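You operate a simulated robot arm through the tools that you are given. There is no shell and no other tool.

You are at the controls of a simulated robot arm. One attempt, no reset.

Task
Dry both wet bowls at 70 degrees for 30 minutes, then turn the heat off.
Fine: one unbroken run with the cabinet door shut; it ends shut, the bowls where they stood.

Only the result counts: the job must be done as asked and must still hold three seconds after the hand-in. Knocking over, shifting, dropping, spilling or breaking anything else fails it.

Robot
A 7-joint arm with a two-finger parallel gripper, fixed in place. Base frame: the origin is at the foot of the arm, x ahead of it, y to its left, z up. Lengths are in mm, angles in degrees, forces in N, time in s.
Its first joint turns from -166.0 to 166.0 degrees. Payload 4.4 kg.
The tool frame sits at the grasp point between the pads (the TCP): z along the fingers, y along the line on which they close. The tips reach 23 mm beyond it. The gripper opens to 94 mm. The fingers are 38 mm wide and 10 mm thick; the gripper's body (54 by 96 mm) begins 39 mm behind the TCP.
Orientation is that of the tool frame in the base frame, as [roll, pitch, yaw] about the fixed x, y, z axes, in that order (R = Rz(yaw) Ry(pitch) Rx(roll)). With the fingers straight down and closing along the base's y, the tool's x points along the base's -x, its y along +y and its z along -z.

Tools
- The arm moves only by the tool move_arm. Its argument "plan" is one flat list of numbers, 6 for each row, row after row: the shift along the base's x, y, z in mm, then the turn, a rotation vector about the base's x, y, z in degrees. In form: [x, y, z, wx, wy, wz, x, y, z, wx, wy, wz, ...]. A call has 1 to 20 rows; each row shifts and turns the commanded pose from where the row before left it. "gripper" is the opening, from 0 (shut) to 1 (fully open), set as the call begins (left out, the last holds). A row lasts 0.2 s, in which the tool goes at most 50 mm and 8.6 degrees; a call with a longer step from one row to the next is refused whole, and so is a gripper value outside its range. Where a pose cannot be reached the arm comes as near as it can. A force on the tool above 90 N (or 10 N above the force at the start of the call, whichever is more), or a blocked arm, ends the call early, and 0.2 s more pass. Each finger travels about 72 mm/s and halts on what it meets, pressing with about 30 N; the grip force reading is that of the motor and also rises with nothing between the fingers. The clock runs only during rows and for 0.2 s after the last one: add rows that do not move to give the fingers time. The reply holds the time, the measured pose of the TCP, the force on the tool along the base axes, the opening and the grip force, in the units named above and with some noise, with the torque about the TCP (base axes, N m) and any sound that the robot's microphone picked up, and new pictures: "pictures" is both (left out), scene, wrist or none.
- Cameras (640 x 400 px; columns grow to the right, rows downward): "scene" is fixed at [225.5, -639.8, 1658]; the picture's right is [0.66, -0.75, 0.00], its down [-0.25, -0.22, -0.94] and it looks along [0.71, 0.62, -0.33] (base axes); focal length 319 px, centre (320, 200). "wrist" rides on the gripper at [86, 16, -74] in the tool frame; the picture's right is [-0.18, 0.98, 0.00], its down [-0.58, -0.11, -0.81] and it looks along [-0.79, -0.15, 0.59] (tool axes); focal length 243 px, centre (320, 200). There is no depth. A picture from a camera that has moved, and an enlarged one, comes with that camera's place and axes in the base frame and with its lens. The place of the scene camera against the robot may be out by one fixed shift of up to 25 mm in any direction.
- close_up(camera, box): a new picture of the part [left, top, right, bottom] of that camera's present view, enlarged. It takes no simulated time.
- hand_in(): hands the job in; it is judged then, once.

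Places have to be worked out from the pictures, the camera data and where the tool is seen. Open the gripper and draw the arm clear of the work before you hand the job in, unless the task says otherwise.

The tools are called after "Call:" as name(argument=value, ...) on one line, values as JSON. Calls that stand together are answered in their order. move_arm: Moves the arm, as the interface text tells. Its arguments: {"type":"object","properties":{"plan":{"type":"array","items":{"type":"number"}},"gripper":{"type":"number"},"pictures":{"type":"string","enum":["both","scene","wrist","none"]}},"required":["plan"]} The other tools are called the same way: close_up (camera, box) takes an enlarged picture of a part of a camera's view; hand_in () hands the job in.

At the start:

```text
time_s: 0.0
ee_pos: [584.3, 355.3, 1509.7]
orientation: [180.0, -0.1, -180.0]
ft_force: [0.9, -0.1, -0.1]
moment: [-0.01, -0.01, 0.04]
grip_width: 93.9
gripper_force: 0.0
```

scene: 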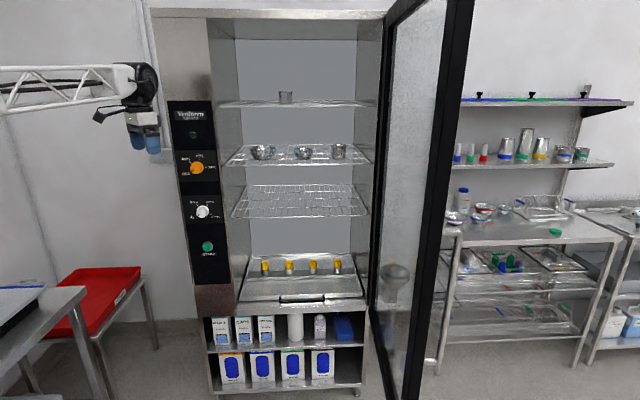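
wrist: 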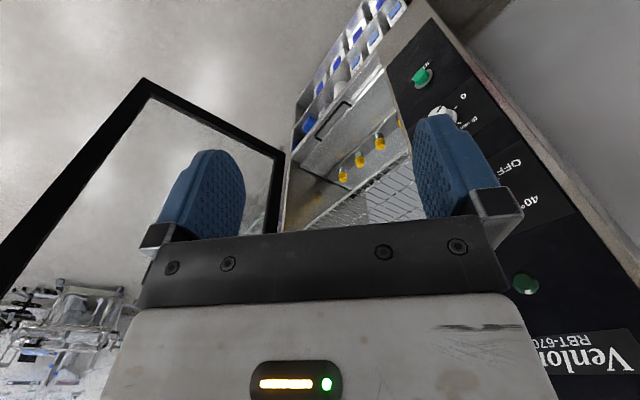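

I begin by looking at the control panel and the cabinet up close to read the labels and the layout.

Call:
close_up(camera="scene", box=[160, 95, 240, 145])

Call:
close_up(camera="scene", box=[160, 140, 240, 190])

Call:
close_up(camera="scene", box=[160, 190, 256, 250])

Call:
close_up(camera="scene", box=[220, 80, 380, 180])

Call:
close_up(camera="scene", box=[340, 0, 500, 400])

```text
8.00 times, centred on (200, 120) of scene
camera zoom: at [225.5, -639.8, 1658.0], right [0.66, -0.75, 0.0], down [-0.25, -0.22, -0.94], along [0.71, 0.62, -0.33], focal length 2552 px, centre (1280, 840)
```

zoom: 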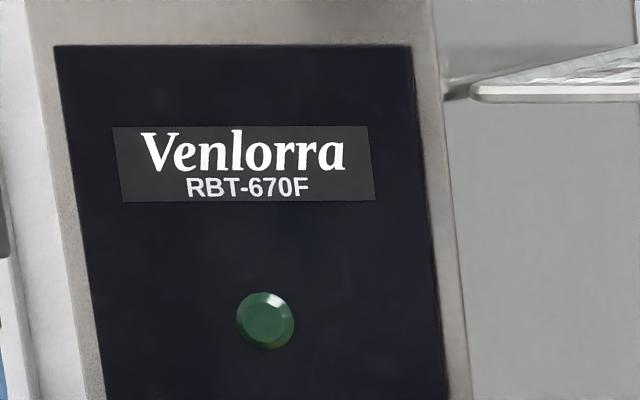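

```text
8.00 times, centred on (200, 165) of scene
camera zoom: at [225.5, -639.8, 1658.0], right [0.66, -0.75, 0.0], down [-0.25, -0.22, -0.94], along [0.71, 0.62, -0.33], focal length 2552 px, centre (1280, 480)
```

zoom: 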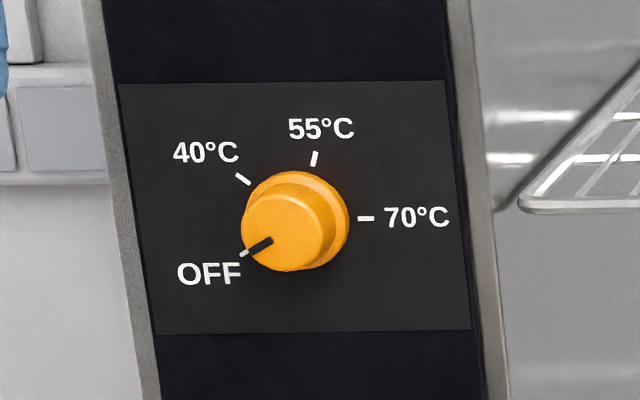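

```text
6.67 times, centred on (208, 220) of scene
camera zoom: at [225.5, -639.8, 1658.0], right [0.66, -0.75, 0.0], down [-0.25, -0.22, -0.94], along [0.71, 0.62, -0.33], focal length 2126 px, centre (1067, 67)
```

zoom: 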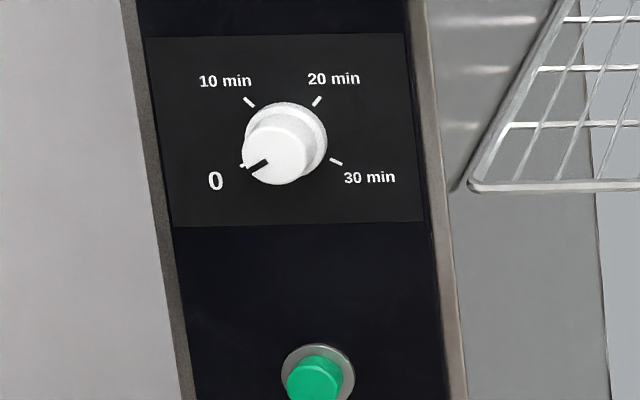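

```text
4.00 times, centred on (300, 130) of scene
camera zoom: at [225.5, -639.8, 1658.0], right [0.66, -0.75, 0.0], down [-0.25, -0.22, -0.94], along [0.71, 0.62, -0.33], focal length 1276 px, centre (400, 480)
```

zoom: 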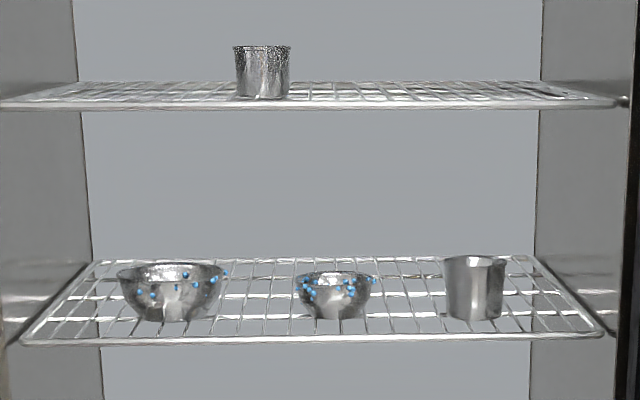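

```text
1.00 times, centred on (420, 200) of scene (not enlarged: the box is as wide or as high as the picture)
camera zoom: at [225.5, -639.8, 1658.0], right [0.66, -0.75, 0.0], down [-0.25, -0.22, -0.94], along [0.71, 0.62, -0.33], focal length 319 px, centre (220, 200)
```

zoom: 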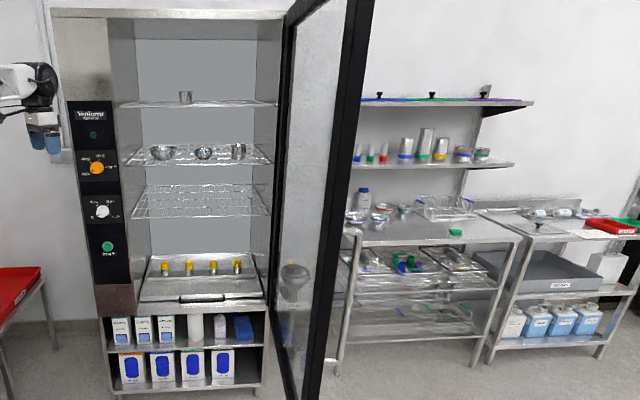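

The cabinet stands rotated about 45° with its door open towards the camera, controls on a panel left of the door; triangulating with both cameras puts the start button near (839, 558, 995), timer knob near (834, 562, 1153), temperature knob near (835, 561, 1354). I check the door edges, the gripper view and the side shelf for anything else before moving.

Call:
close_up(camera="scene", box=[360, 160, 488, 240])

Call:
close_up(camera="scene", box=[360, 240, 488, 320])

Call:
close_up(camera="scene", box=[360, 320, 488, 400])

Call:
close_up(camera="scene", box=[360, 0, 488, 80])

Call:
close_up(camera="scene", box=[360, 80, 488, 160])

Call:
close_up(camera="wrist", box=[0, 0, 320, 200])

Call:
close_up(camera="scene", box=[440, 170, 600, 270])

Call:
close_up(camera="scene", box=[210, 220, 400, 340])

```text
5.00 times, centred on (424, 200) of scene
camera zoom: at [225.5, -639.8, 1658.0], right [0.66, -0.75, 0.0], down [-0.25, -0.22, -0.94], along [0.71, 0.62, -0.33], focal length 1595 px, centre (-200, 200)
```

zoom: 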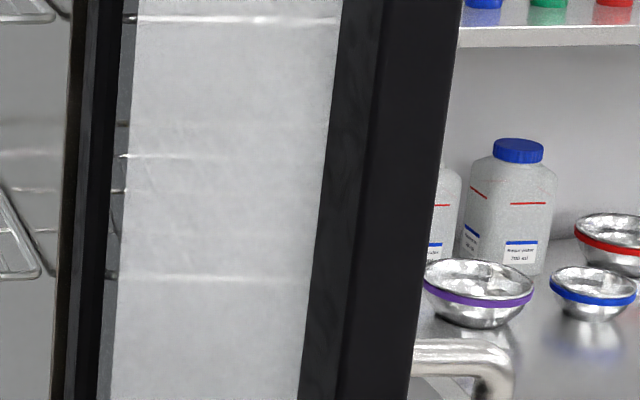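

```text
5.00 times, centred on (424, 280) of scene
camera zoom: at [225.5, -639.8, 1658.0], right [0.66, -0.75, 0.0], down [-0.25, -0.22, -0.94], along [0.71, 0.62, -0.33], focal length 1595 px, centre (-200, -200)
```

zoom: 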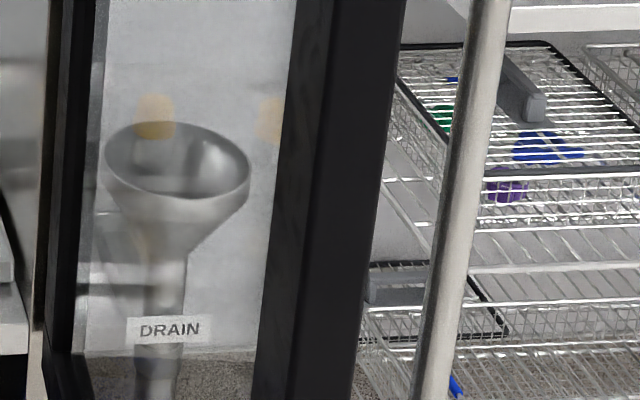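

```text
5.00 times, centred on (424, 360) of scene
camera zoom: at [225.5, -639.8, 1658.0], right [0.66, -0.75, 0.0], down [-0.25, -0.22, -0.94], along [0.71, 0.62, -0.33], focal length 1595 px, centre (-200, -600)
```

zoom: 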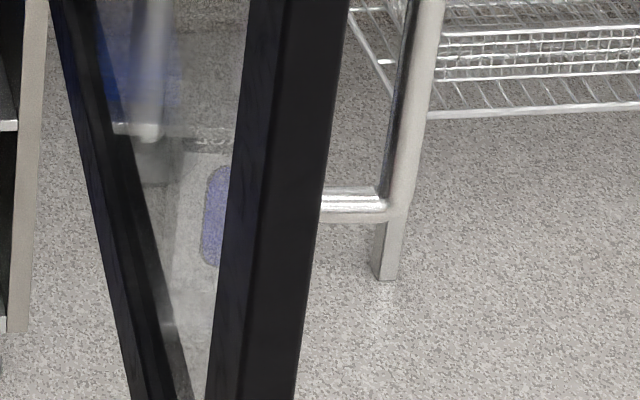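

```text
5.00 times, centred on (424, 40) of scene
camera zoom: at [225.5, -639.8, 1658.0], right [0.66, -0.75, 0.0], down [-0.25, -0.22, -0.94], along [0.71, 0.62, -0.33], focal length 1595 px, centre (-200, 1000)
```

zoom: 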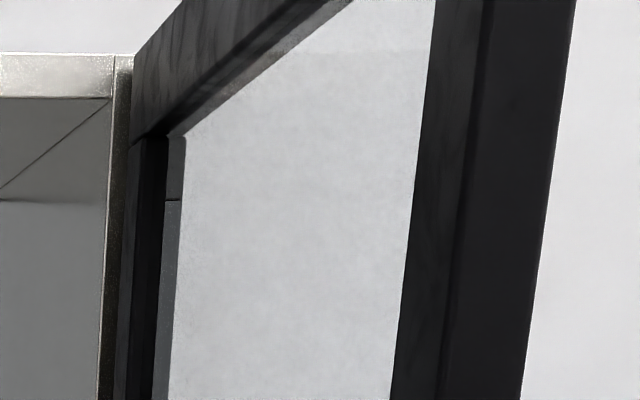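

```text
5.00 times, centred on (424, 120) of scene
camera zoom: at [225.5, -639.8, 1658.0], right [0.66, -0.75, 0.0], down [-0.25, -0.22, -0.94], along [0.71, 0.62, -0.33], focal length 1595 px, centre (-200, 600)
```

zoom: 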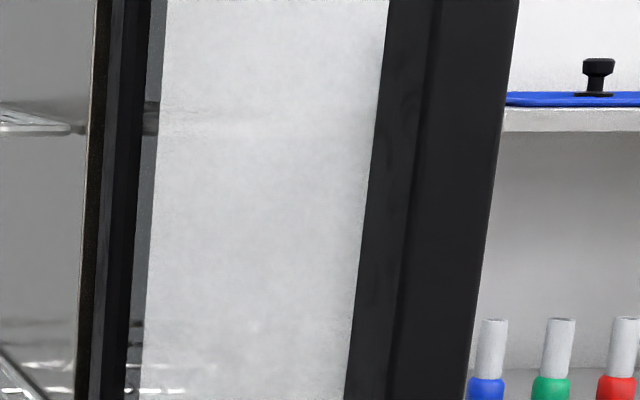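

```text
2.00 times, centred on (160, 100) of wrist
camera zoom: at [497.1, 371.7, 1585.9], right [0.18, 0.98, 0.0], down [0.58, -0.11, 0.81], along [0.79, -0.15, -0.59], focal length 485 px, centre (640, 400)
```

zoom: 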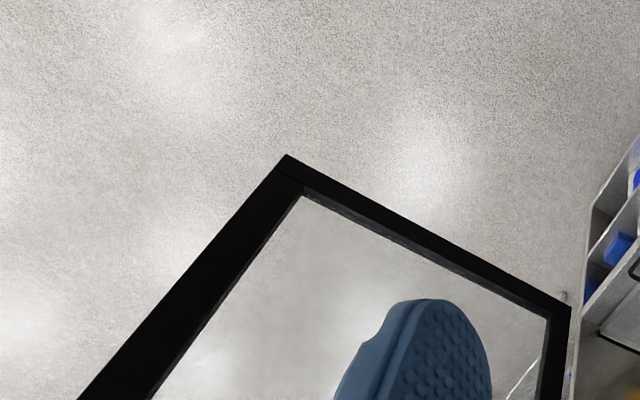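

```text
4.00 times, centred on (520, 220) of scene
camera zoom: at [225.5, -639.8, 1658.0], right [0.66, -0.75, 0.0], down [-0.25, -0.22, -0.94], along [0.71, 0.62, -0.33], focal length 1276 px, centre (-480, 120)
```

zoom: 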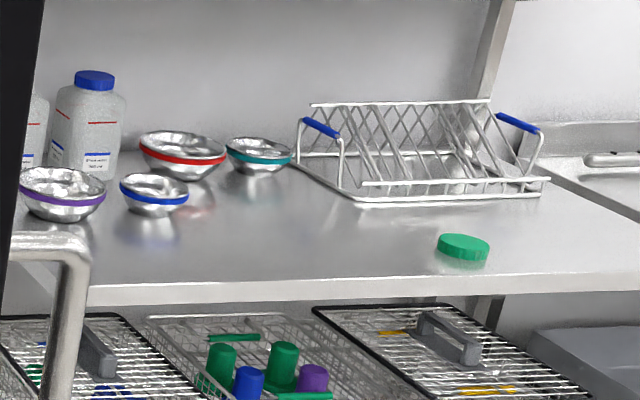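

```text
3.33 times, centred on (305, 280) of scene
camera zoom: at [225.5, -639.8, 1658.0], right [0.66, -0.75, 0.0], down [-0.25, -0.22, -0.94], along [0.71, 0.62, -0.33], focal length 1063 px, centre (370, -67)
```

zoom: 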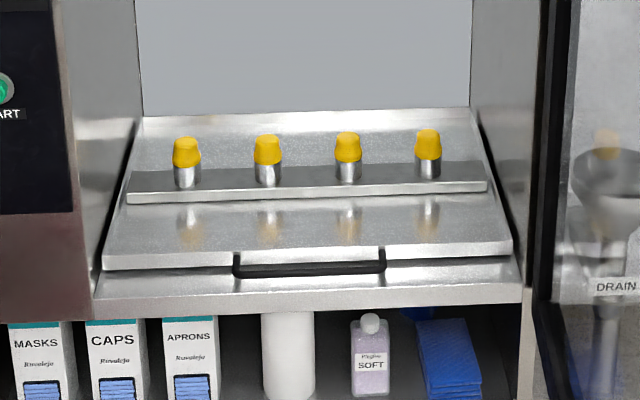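

The tray with the black handle at the cabinet floor could matter for shutting the door, so I look at it from the wrist camera to triangulate whether it sticks out.

Call:
close_up(camera="wrist", box=[270, 60, 430, 160])

Call:
close_up(camera="wrist", box=[400, 0, 640, 150])

Call:
close_up(camera="wrist", box=[280, 100, 440, 200])

Call:
close_up(camera="scene", box=[210, 240, 306, 300])

Call:
close_up(camera="scene", box=[290, 260, 386, 320])

```text
4.00 times, centred on (350, 110) of wrist
camera zoom: at [497.1, 371.7, 1585.9], right [0.18, 0.98, 0.0], down [0.58, -0.11, 0.81], along [0.79, -0.15, -0.59], focal length 970 px, centre (200, 560)
```

zoom: 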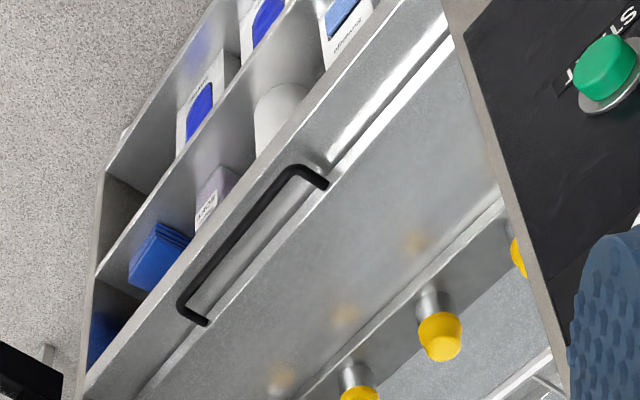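

```text
2.67 times, centred on (520, 75) of wrist
camera zoom: at [497.1, 371.7, 1585.9], right [0.18, 0.98, 0.0], down [0.58, -0.11, 0.81], along [0.79, -0.15, -0.59], focal length 647 px, centre (-213, 533)
```

zoom: 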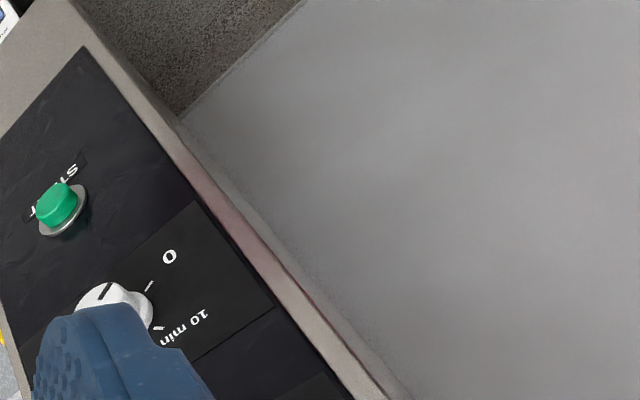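

```text
4.00 times, centred on (360, 150) of wrist
camera zoom: at [497.1, 371.7, 1585.9], right [0.18, 0.98, 0.0], down [0.58, -0.11, 0.81], along [0.79, -0.15, -0.59], focal length 970 px, centre (160, 400)
```

zoom: 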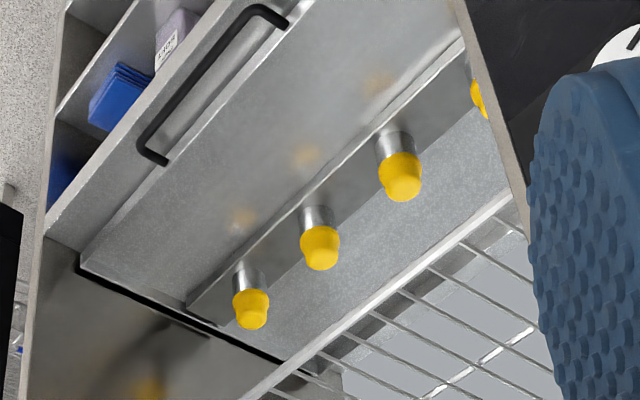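

```text
6.67 times, centred on (258, 270) of scene
camera zoom: at [225.5, -639.8, 1658.0], right [0.66, -0.75, 0.0], down [-0.25, -0.22, -0.94], along [0.71, 0.62, -0.33], focal length 2126 px, centre (733, -267)
```

zoom: 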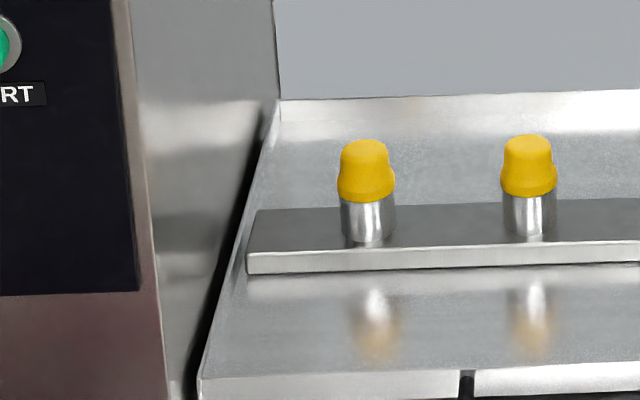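

```text
6.67 times, centred on (338, 290) of scene
camera zoom: at [225.5, -639.8, 1658.0], right [0.66, -0.75, 0.0], down [-0.25, -0.22, -0.94], along [0.71, 0.62, -0.33], focal length 2126 px, centre (200, -400)
```

zoom: 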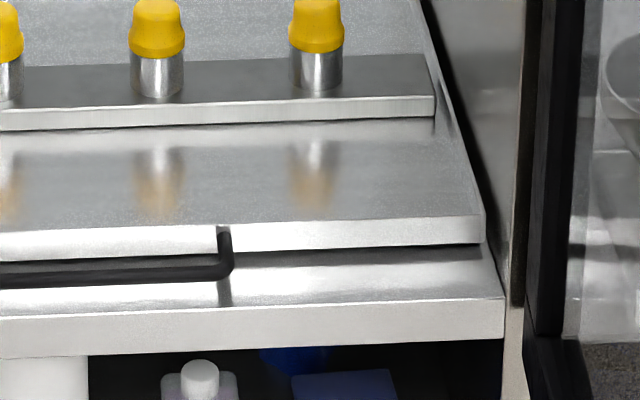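

The handle and tray look to sit behind the front plane, the door is a handleless black-framed slab about 31 mm thick with its free edge near (872, −417) and hinge near (1360, 35). I first swing the tool to point along +x while moving toward the middle, clear of everything.

Call:
move_arm(plan=[0, -30, -10, 0, -7.5, 0, 0, -30, -10, 0, -7.5, 0, 0, -30, -10, 0, -7.5, 0, 0, -30, -10, 0, -7.5, 0, 0, -30, -10, 0, -7.5, 0, 0, -30, -10, 0, -7.5, 0, 0, -30, -10, 0, -7.5, 0, 0, -30, -10, 0, -7.5, 0, 0, -30, -10, 0, -7.5, 0, 0, -30, -10, 0, -7.5, 0, 0, -30, -10, 0, -7.5, 0, 0, -30, -10, 0, -7.5, 0, 0, 0, 0, 0, 0, 0])

```text
time_s: 3.0
ee_pos: [620.6, -4.9, 1339.3]
orientation: [-180.0, 85.1, -179.9]
ft_force: [-0.5, -0.6, 1.4]
moment: [0.01, 0.06, -0.01]
grip_width: 94.0
gripper_force: 0.1
stopped in row 13: the arm was blocked; the commanded pose is now the measured one
camera wrist: at [538.8, 11.6, 1260.5], right [0.01, 0.98, 0.18], down [-0.75, -0.11, 0.65], along [0.66, -0.15, 0.74], focal length 243 px, centre (320, 200)
```

scene: 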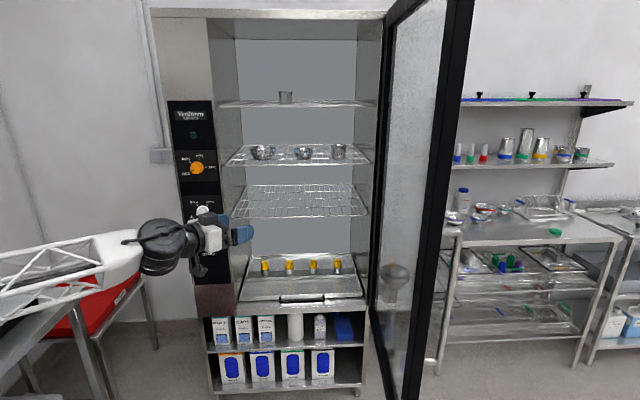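
wrist: 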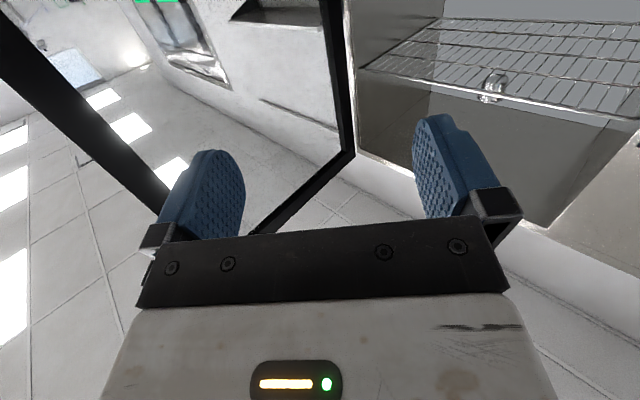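

The turn stopped at pitch 85° because that pose was at the arm's limit close to the base; the door's free edge still triangulates to about (873, −417). I move outward towards it at this orientation, with the gripper open, to see whether reach is better there.

Call:
move_arm(plan=[10, -40, 3, 0, 0, 0, 10, -40, 3, 0, 0, 0, 10, -40, 3, 0, 0, 0, 10, -40, 3, 0, 0, 0, 10, -40, 3, 0, 0, 0, 10, -40, 3, 0, 0, 0, 10, -40, 3, 0, 0, 0, 10, -40, 3, 0, 0, 0, 0, 0, 0, 0, 0, 0])

```text
time_s: 5.0
ee_pos: [699.7, -327.8, 1363.9]
orientation: [-179.9, 85.3, -179.8]
ft_force: [0.0, -0.4, 0.1]
moment: [-0.05, -0.01, 0.01]
grip_width: 94.0
gripper_force: 0.1
camera wrist: at [619.5, -309.6, 1285.6], right [0.01, 0.98, 0.18], down [-0.76, -0.11, 0.65], along [0.65, -0.15, 0.74], focal length 243 px, centre (320, 200)
```

scene: 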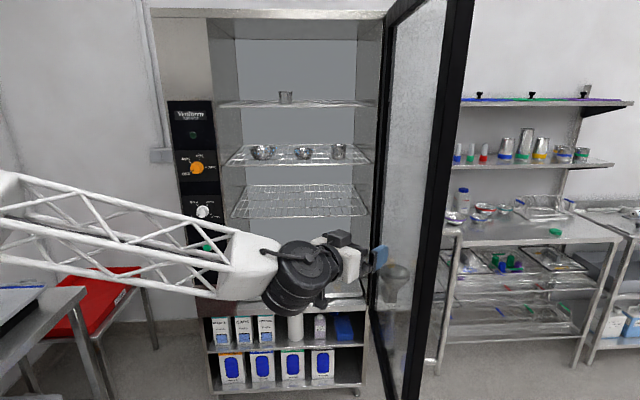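
wrist: 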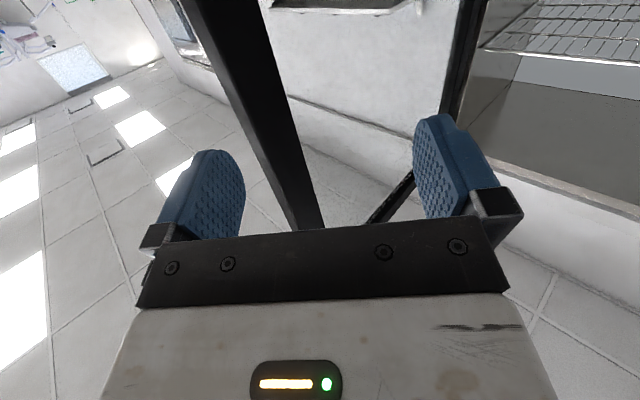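

The arm now points at the door's free edge, which appears between the fingers. I enlarge the wrist view to fix the edge corners precisely.

Call:
close_up(camera="wrist", box=[160, 0, 480, 200])

Call:
close_up(camera="scene", box=[300, 200, 460, 300])

```text
2.00 times, centred on (320, 100) of wrist
camera zoom: at [619.5, -309.6, 1285.6], right [0.01, 0.98, 0.18], down [-0.76, -0.11, 0.65], along [0.65, -0.15, 0.74], focal length 485 px, centre (320, 400)
```

zoom: 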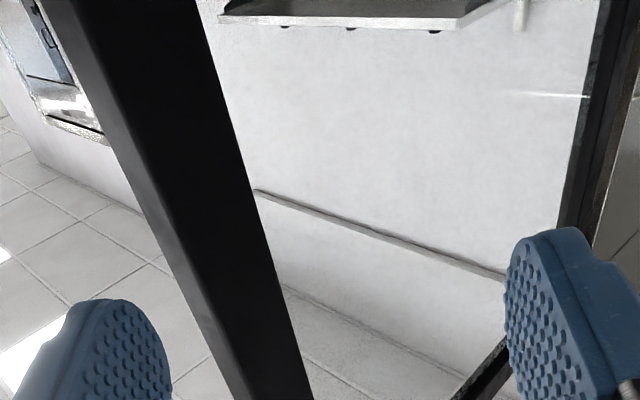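

```text
4.00 times, centred on (380, 250) of scene
camera zoom: at [225.5, -639.8, 1658.0], right [0.66, -0.75, 0.0], down [-0.25, -0.22, -0.94], along [0.71, 0.62, -0.33], focal length 1276 px, centre (80, 0)
```

zoom: 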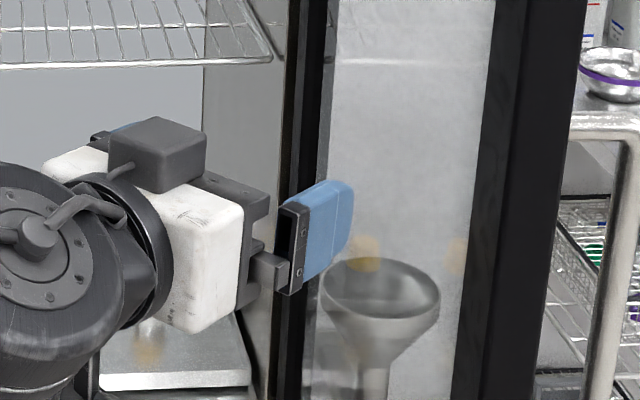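

Both views put the outer corner of the free edge at about (875, −425) and the inner corner near (854, −402). I align at y = −395 so the edge enters between the open fingers, and advance to x ≈ 825.

Call:
move_arm(plan=[0, -34, 0, 0, 0, 0, 0, -34, 0, 0, 0, 0, 30, 0, 0, 0, 0, 0, 30, 0, 0, 0, 0, 0, 30, 0, 0, 0, 0, 0, 30, 0, 0, 0, 0, 0, 0, 0, 0, 0, 0, 0])

```text
time_s: 6.6
ee_pos: [819.8, -393.5, 1365.1]
orientation: [179.9, 85.3, -179.9]
ft_force: [-0.9, 0.3, -1.3]
moment: [0.05, 0.0, 0.02]
grip_width: 93.9
gripper_force: 0.0
camera wrist: at [738.3, -376.3, 1285.9], right [0.01, 0.98, 0.18], down [-0.76, -0.11, 0.65], along [0.65, -0.15, 0.74], focal length 243 px, centre (320, 200)
```

scene: 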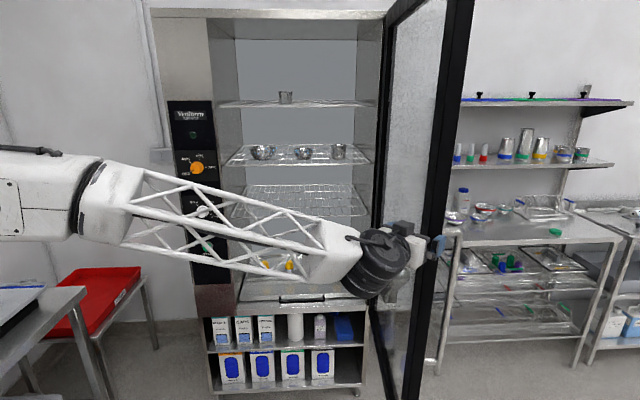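
wrist: 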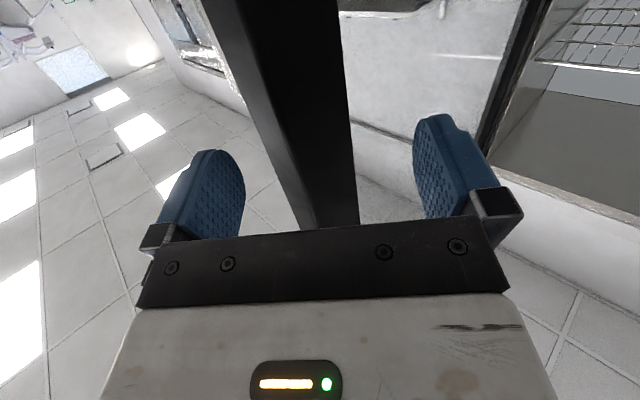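

The edge sits between the open fingers with clearance both sides (outer corner at y ≈ −430, left pad at −441). I shift slightly to −y and advance so the fingertips overlap the door edge.

Call:
move_arm(plan=[16, -5, 0, 0, 0, 0, 16, 0, 0, 0, 0, 0, 14, 0, 0, 0, 0, 0, 0, 0, 0, 0, 0, 0])

Call:
close_up(camera="scene", box=[380, 200, 500, 275])

Call:
close_up(camera="wrist", box=[140, 60, 540, 310])

```text
time_s: 7.6
ee_pos: [865.6, -397.8, 1364.7]
orientation: [-180.0, 85.4, -179.9]
ft_force: [0.3, -0.1, 1.2]
moment: [0.0, 0.01, 0.02]
grip_width: 93.7
gripper_force: 0.0
camera wrist: at [784.1, -381.5, 1285.4], right [0.01, 0.98, 0.18], down [-0.76, -0.11, 0.65], along [0.65, -0.15, 0.74], focal length 243 px, centre (320, 200)
```

scene: 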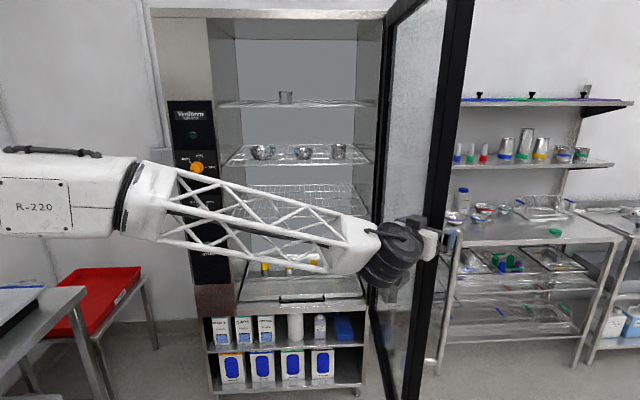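
wrist: 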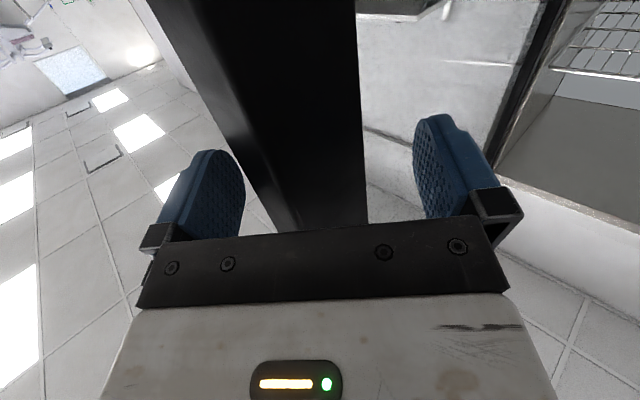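

```text
5.33 times, centred on (440, 238) of scene
camera zoom: at [225.5, -639.8, 1658.0], right [0.66, -0.75, 0.0], down [-0.25, -0.22, -0.94], along [0.71, 0.62, -0.33], focal length 1701 px, centre (-320, 0)
```

zoom: 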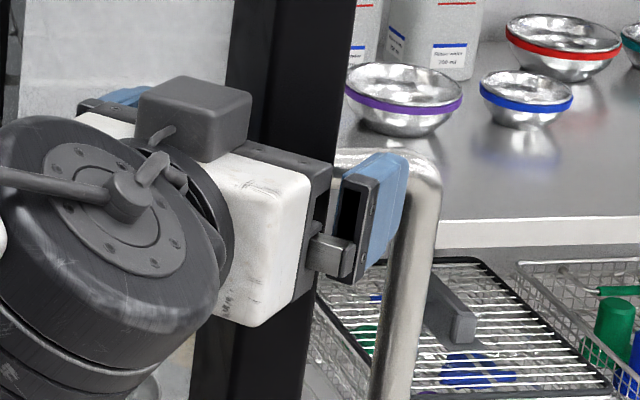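

```text
1.60 times, centred on (340, 185) of wrist
camera zoom: at [784.1, -381.5, 1285.4], right [0.01, 0.98, 0.18], down [-0.76, -0.11, 0.65], along [0.65, -0.15, 0.74], focal length 388 px, centre (288, 224)
```

zoom: 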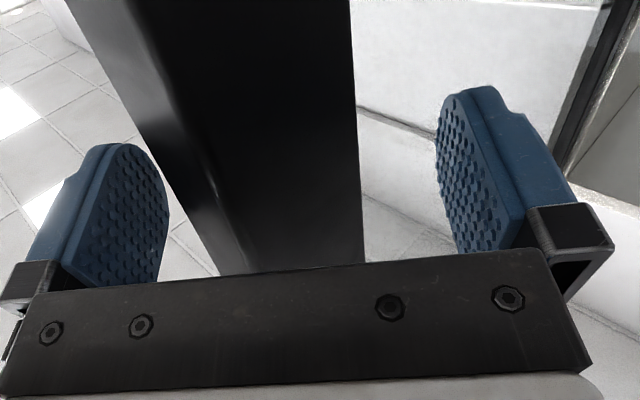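

The right finger (−y) is on the door's outer side and the edge is clear of the palm. I hook it and pull along the estimated arc (hinge ≈ (1360, 35), radius ≈ 670), first about 8°, then check.

Call:
move_arm(plan=[8, 9, 0, 0, 0, 0, 3, 9, 0, 0, 0, 0, -12, 13.3, 0, 0, 0, 0, -12, 13.3, 0, 0, 0, 0, -12, 13.4, 0, 0, 0, 0, -9.3, 12.7, 0, 0, 0, 0, -9.3, 12.7, 0, 0, 0, 0, -9.3, 12.6, 0, 0, 0, 0, 0, 0, 0, 0, 0, 0])

Call:
close_up(camera="wrist", box=[140, 60, 540, 310])

```text
time_s: 8.4
ee_pos: [863.6, -376.0, 1364.8]
orientation: [178.8, 85.2, 178.2]
ft_force: [-23.5, -20.0, 2.4]
moment: [-0.16, 0.11, -1.62]
grip_width: 94.0
gripper_force: 0.0
stopped in row 3: the force on the tool passed its limit at 95 N (the readings are from after the stop); the commanded pose is now the measured one
camera wrist: at [783.0, -359.0, 1285.7], right [0.02, 0.98, 0.19], down [-0.76, -0.1, 0.65], along [0.65, -0.16, 0.74], focal length 243 px, centre (320, 200)
```

scene: 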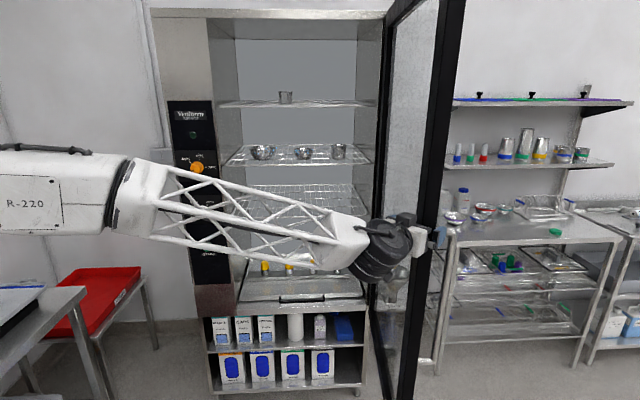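
wrist: 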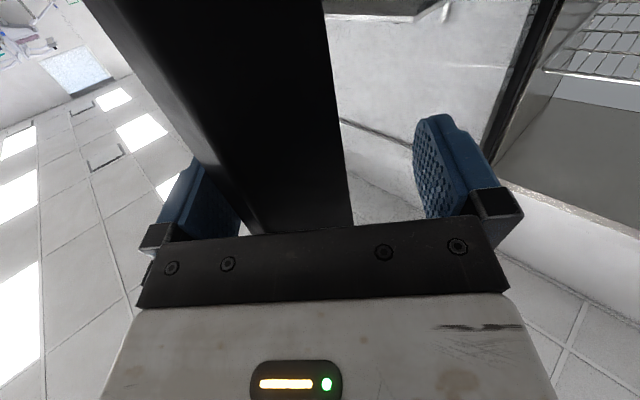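

```text
1.60 times, centred on (340, 185) of wrist
camera zoom: at [783.0, -359.0, 1285.7], right [0.02, 0.98, 0.19], down [-0.76, -0.1, 0.65], along [0.65, -0.16, 0.74], focal length 388 px, centre (288, 224)
```

zoom: 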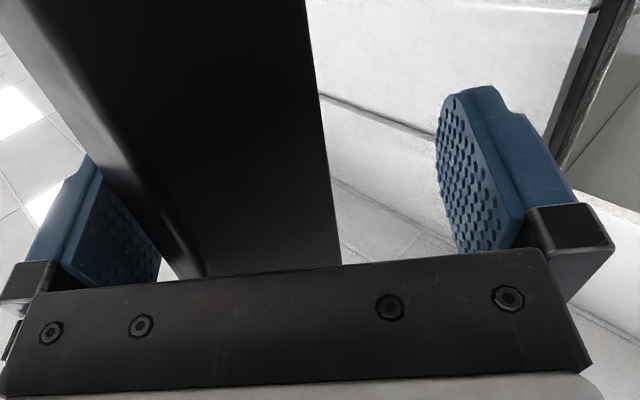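

The pull hit the force limit because of the sudden start, though the door did move a little; the torque says contact is right at the fingertip. I back off slightly, go 14 mm deeper, and then pull much more gently.

Call:
move_arm(plan=[0, -8, 0, 0, 0, 0, 7, -2, 0, 0, 0, 0, 7, 0, 0, 0, 0, 0, 0, 3, 0, 0, 0, 0, 0, 3, 0, 0, 0, 0, -1, 3, 0, 0, 0, 0, -2, 3, 0, 0, 0, 0, -3, 3, 0, 0, 0, 0, -3, 3, 0, 0, 0, 0, -4, 4, 0, 0, 0, 0, -4, 4, 0, 0, 0, 0, -4, 4, 0, 0, 0, 0, -4, 4, 0, 0, 0, 0])

Call:
close_up(camera="wrist", box=[140, 60, 540, 310])

```text
time_s: 9.4
ee_pos: [875.0, -388.7, 1364.4]
orientation: [178.5, 84.9, 177.6]
ft_force: [-23.1, -23.5, 0.8]
moment: [-0.14, -0.02, -1.58]
grip_width: 94.2
gripper_force: 0.1
stopped in row 5: the force on the tool passed its limit at 99 N (the readings are from after the stop); the commanded pose is now the measured one
camera wrist: at [794.9, -370.5, 1284.7], right [0.03, 0.98, 0.19], down [-0.75, -0.1, 0.65], along [0.66, -0.16, 0.74], focal length 243 px, centre (320, 200)
```

scene: 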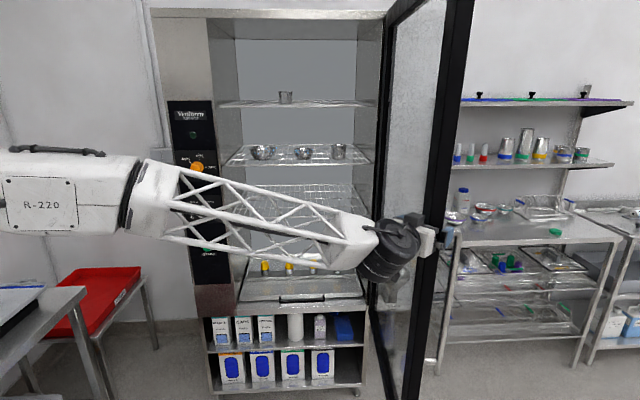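
wrist: 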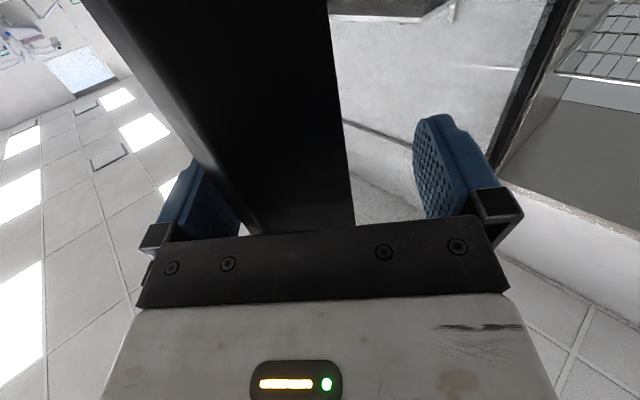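

```text
1.60 times, centred on (340, 185) of wrist
camera zoom: at [794.9, -370.5, 1284.7], right [0.03, 0.98, 0.19], down [-0.75, -0.1, 0.65], along [0.66, -0.16, 0.74], focal length 388 px, centre (288, 224)
```

zoom: 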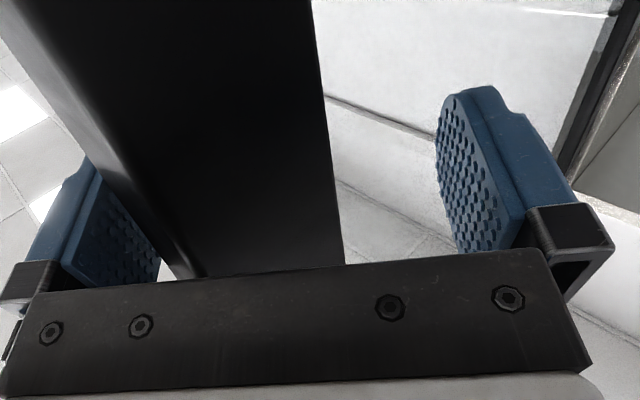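

Both force components are equal, i.e. I was pressing the door lengthwise toward its hinge with a sticking contact, so the pull must go along the tangent (−0.69, 0.72). I back off, hook deeper by about 25 mm, then pull gently along the arc.

Call:
move_arm(plan=[-2, -6, 0, 0, 0, 0, 0, -7, 0, 0, 0, 0, 9, 0, 0, 0, 0, 0, 9, 0, 0, 0, 0, 0, 9, 0, 0, 0, 0, 0, 0, 0, 0, 0, 0, 0])

Call:
close_up(camera="wrist", box=[140, 60, 540, 310])

Call:
close_up(camera="scene", box=[380, 200, 500, 275])

```text
time_s: 10.6
ee_pos: [894.9, -407.6, 1361.9]
orientation: [177.0, 85.0, 175.5]
ft_force: [-22.0, -23.2, 1.7]
moment: [0.08, 0.29, -1.52]
grip_width: 94.2
gripper_force: 0.4
stopped in row 5: the force on the tool passed its limit at 107 N (the readings are from after the stop); the commanded pose is now the measured one
camera wrist: at [814.3, -388.7, 1284.7], right [0.04, 0.98, 0.19], down [-0.75, -0.09, 0.65], along [0.65, -0.17, 0.74], focal length 243 px, centre (320, 200)
```

scene: 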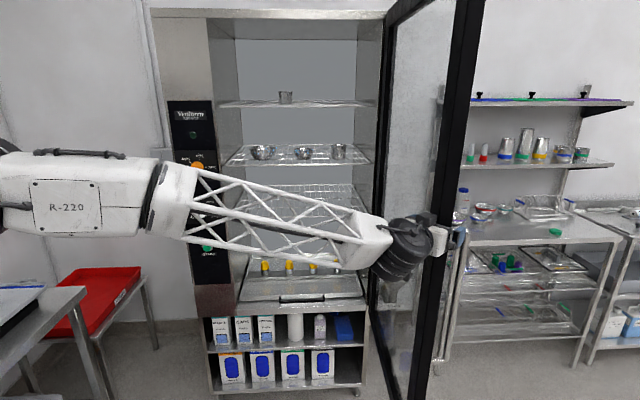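
wrist: 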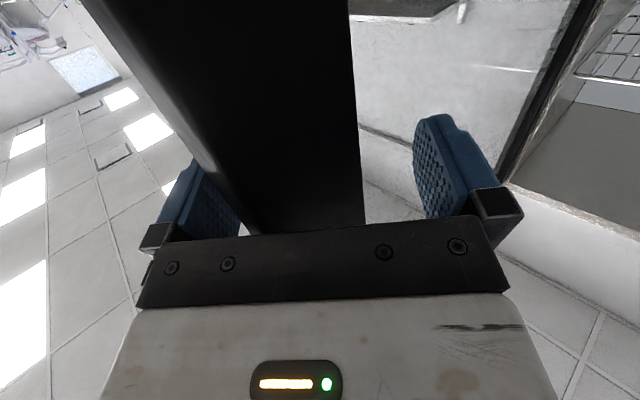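

```text
1.60 times, centred on (340, 185) of wrist
camera zoom: at [814.3, -388.7, 1284.7], right [0.04, 0.98, 0.19], down [-0.75, -0.09, 0.65], along [0.65, -0.17, 0.74], focal length 388 px, centre (288, 224)
```

zoom: 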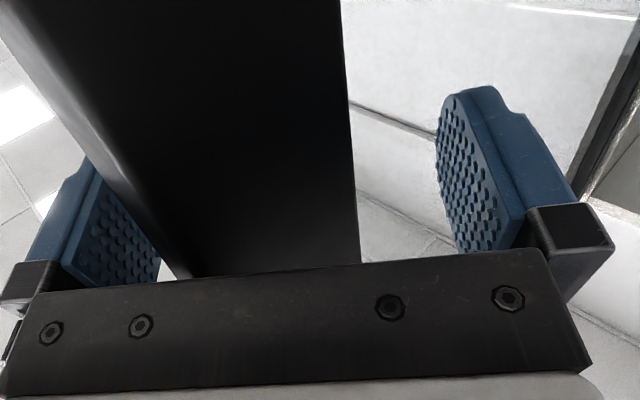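

```text
5.33 times, centred on (440, 238) of scene
camera zoom: at [225.5, -639.8, 1658.0], right [0.66, -0.75, 0.0], down [-0.25, -0.22, -0.94], along [0.71, 0.62, -0.33], focal length 1701 px, centre (-320, 0)
```

zoom: 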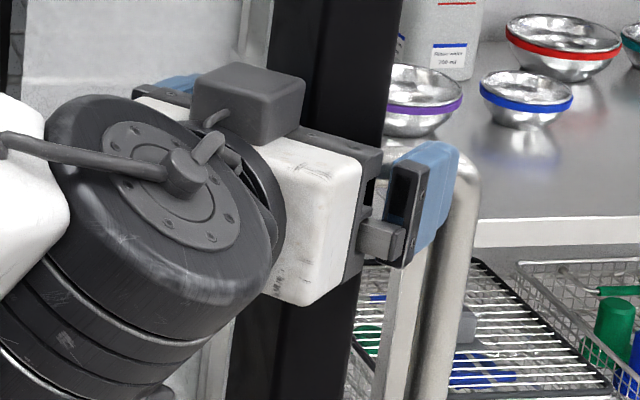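

The door has now swung slightly further open with the finger, so I need to find exactly where the contact is. I enlarge the fingertip region in both cameras.

Call:
close_up(camera="wrist", box=[150, 140, 278, 240])

Call:
close_up(camera="wrist", box=[60, 0, 380, 240])

Call:
close_up(camera="scene", box=[416, 216, 480, 256])

```text
4.00 times, centred on (214, 190) of wrist
camera zoom: at [814.3, -388.7, 1284.7], right [0.04, 0.98, 0.19], down [-0.75, -0.09, 0.65], along [0.65, -0.17, 0.74], focal length 970 px, centre (744, 240)
```

zoom: 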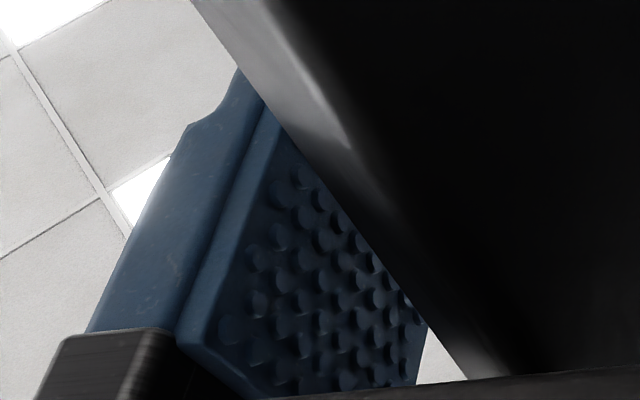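

```text
1.67 times, centred on (220, 120) of wrist
camera zoom: at [814.3, -388.7, 1284.7], right [0.04, 0.98, 0.19], down [-0.75, -0.09, 0.65], along [0.65, -0.17, 0.74], focal length 404 px, centre (487, 333)
```

zoom: 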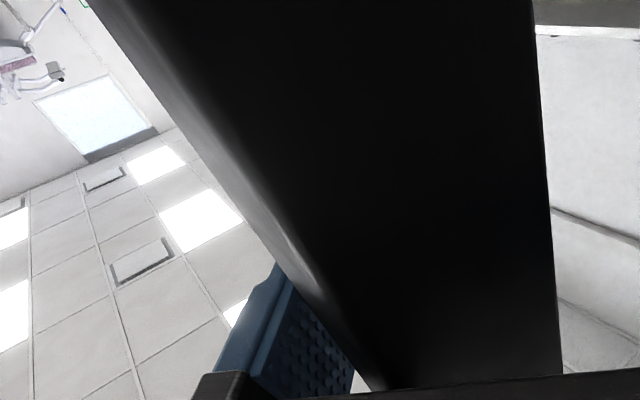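

```text
10.00 times, centred on (448, 236) of scene
camera zoom: at [225.5, -639.8, 1658.0], right [0.66, -0.75, 0.0], down [-0.25, -0.22, -0.94], along [0.71, 0.62, -0.33], focal length 3190 px, centre (-960, -160)
```

zoom: 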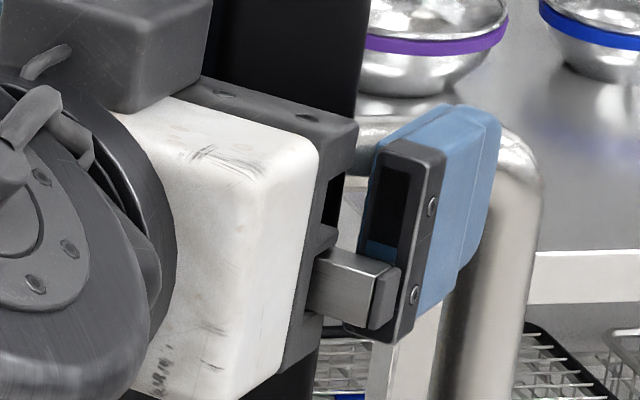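

The residual force is purely radial (zero along the swing), so the door swings freely and my diagonal finger was simply pressing it lengthwise. I relieve that, yaw the tool 21° towards the door's own direction, and pull along the arc tangent slowly.

Call:
move_arm(plan=[-2, -2, 0, 0, 0, 7, 0, 0, 0, 0, 0, 7, 0, 0, 0, 0, 0, 7, -2, 2.2, 0, 0, 0, -0.4, -3.4, 3.7, 0, 0, 0, -0.4, -4.7, 5.2, 0, 0, 0, -0.4, -6, 6.7, 0, 0, 0, -0.4, -6.7, 7.4, 0, 0, 0, -0.4, -6.7, 7.4, 0, 0, 0, -0.4, -6.7, 7.4, 0, 0, 0, -0.4, -6.7, 7.4, 0, 0, 0, -0.4])

Call:
close_up(camera="wrist", box=[140, 60, 540, 310])

```text
time_s: 11.2
ee_pos: [890.3, -416.0, 1361.3]
orientation: [176.4, 84.9, -174.8]
ft_force: [-22.0, -23.3, -0.3]
moment: [0.0, 0.09, -1.61]
grip_width: 94.1
gripper_force: 0.1
stopped in row 2: the force on the tool passed its limit at 101 N (the readings are from after the stop); the commanded pose is now the measured one
camera wrist: at [808.0, -411.9, 1284.4], right [-0.13, 0.97, 0.19], down [-0.73, -0.23, 0.65], along [0.67, -0.05, 0.74], focal length 243 px, centre (320, 200)
```

scene: 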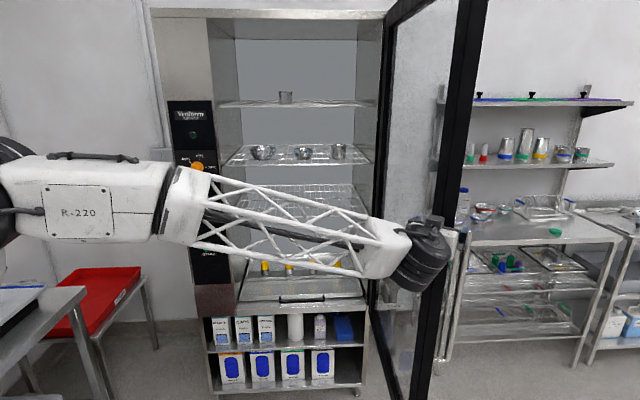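
wrist: 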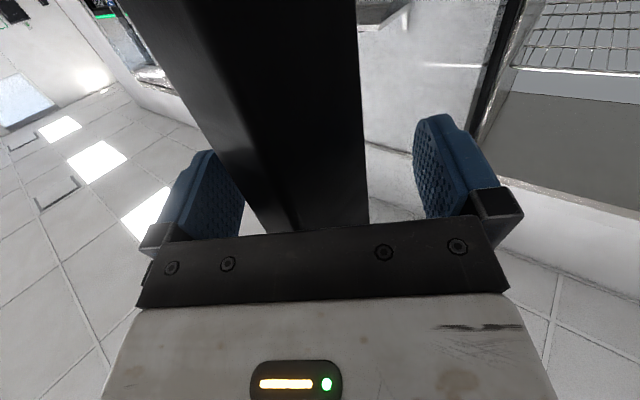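

```text
1.60 times, centred on (340, 185) of wrist
camera zoom: at [808.0, -411.9, 1284.4], right [-0.13, 0.97, 0.19], down [-0.73, -0.23, 0.65], along [0.67, -0.05, 0.74], focal length 388 px, centre (288, 224)
```

zoom: 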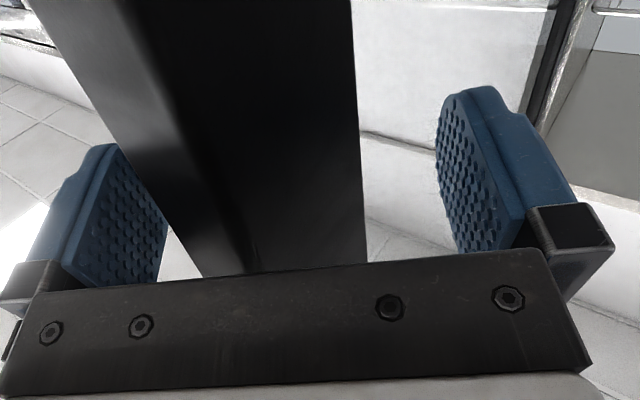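

The same radial residual force persists. I back straight out along the door's length to break contact and read the force, before deciding on a better contact.

Call:
move_arm(plan=[-4, -4, 0, 0, 0, 0, -4, -4, 0, 0, 0, 0, 0, 0, 0, 0, 0, 0])

Call:
close_up(camera="wrist", box=[140, 60, 540, 310])

Call:
close_up(camera="scene", box=[400, 180, 528, 260])

```text
time_s: 11.9
ee_pos: [883.9, -422.4, 1362.2]
orientation: [177.0, 84.8, -174.0]
ft_force: [-0.1, 0.7, -0.2]
moment: [-0.03, 0.04, 0.03]
grip_width: 94.1
gripper_force: 0.0
camera wrist: at [801.1, -418.0, 1284.6], right [-0.14, 0.97, 0.19], down [-0.73, -0.23, 0.65], along [0.67, -0.05, 0.74], focal length 243 px, centre (320, 200)
```

scene: 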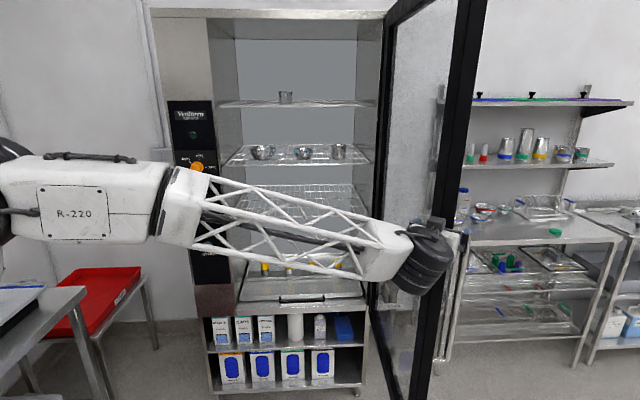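
wrist: 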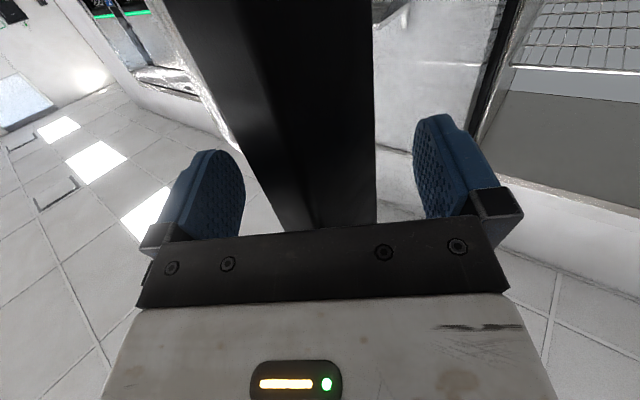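

```text
1.60 times, centred on (340, 185) of wrist
camera zoom: at [801.1, -418.0, 1284.6], right [-0.14, 0.97, 0.19], down [-0.73, -0.23, 0.65], along [0.67, -0.05, 0.74], focal length 388 px, centre (288, 224)
```

zoom: 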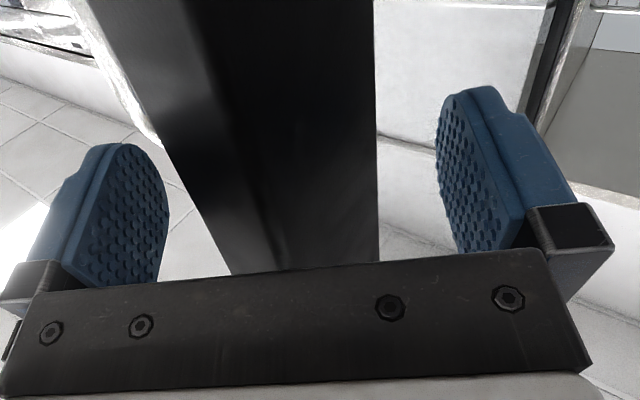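

```text
5.00 times, centred on (464, 220) of scene
camera zoom: at [225.5, -639.8, 1658.0], right [0.66, -0.75, 0.0], down [-0.25, -0.22, -0.94], along [0.71, 0.62, -0.33], focal length 1595 px, centre (-400, 100)
```

zoom: 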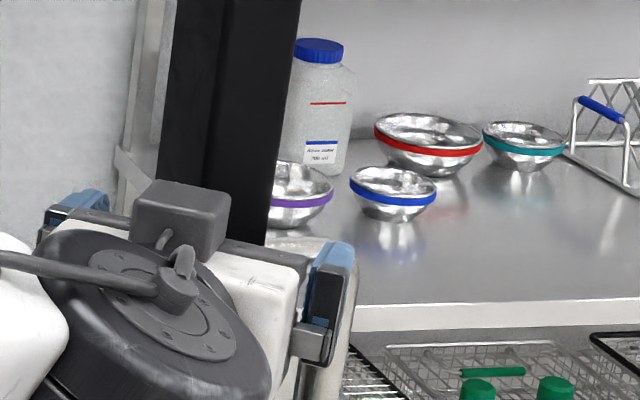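

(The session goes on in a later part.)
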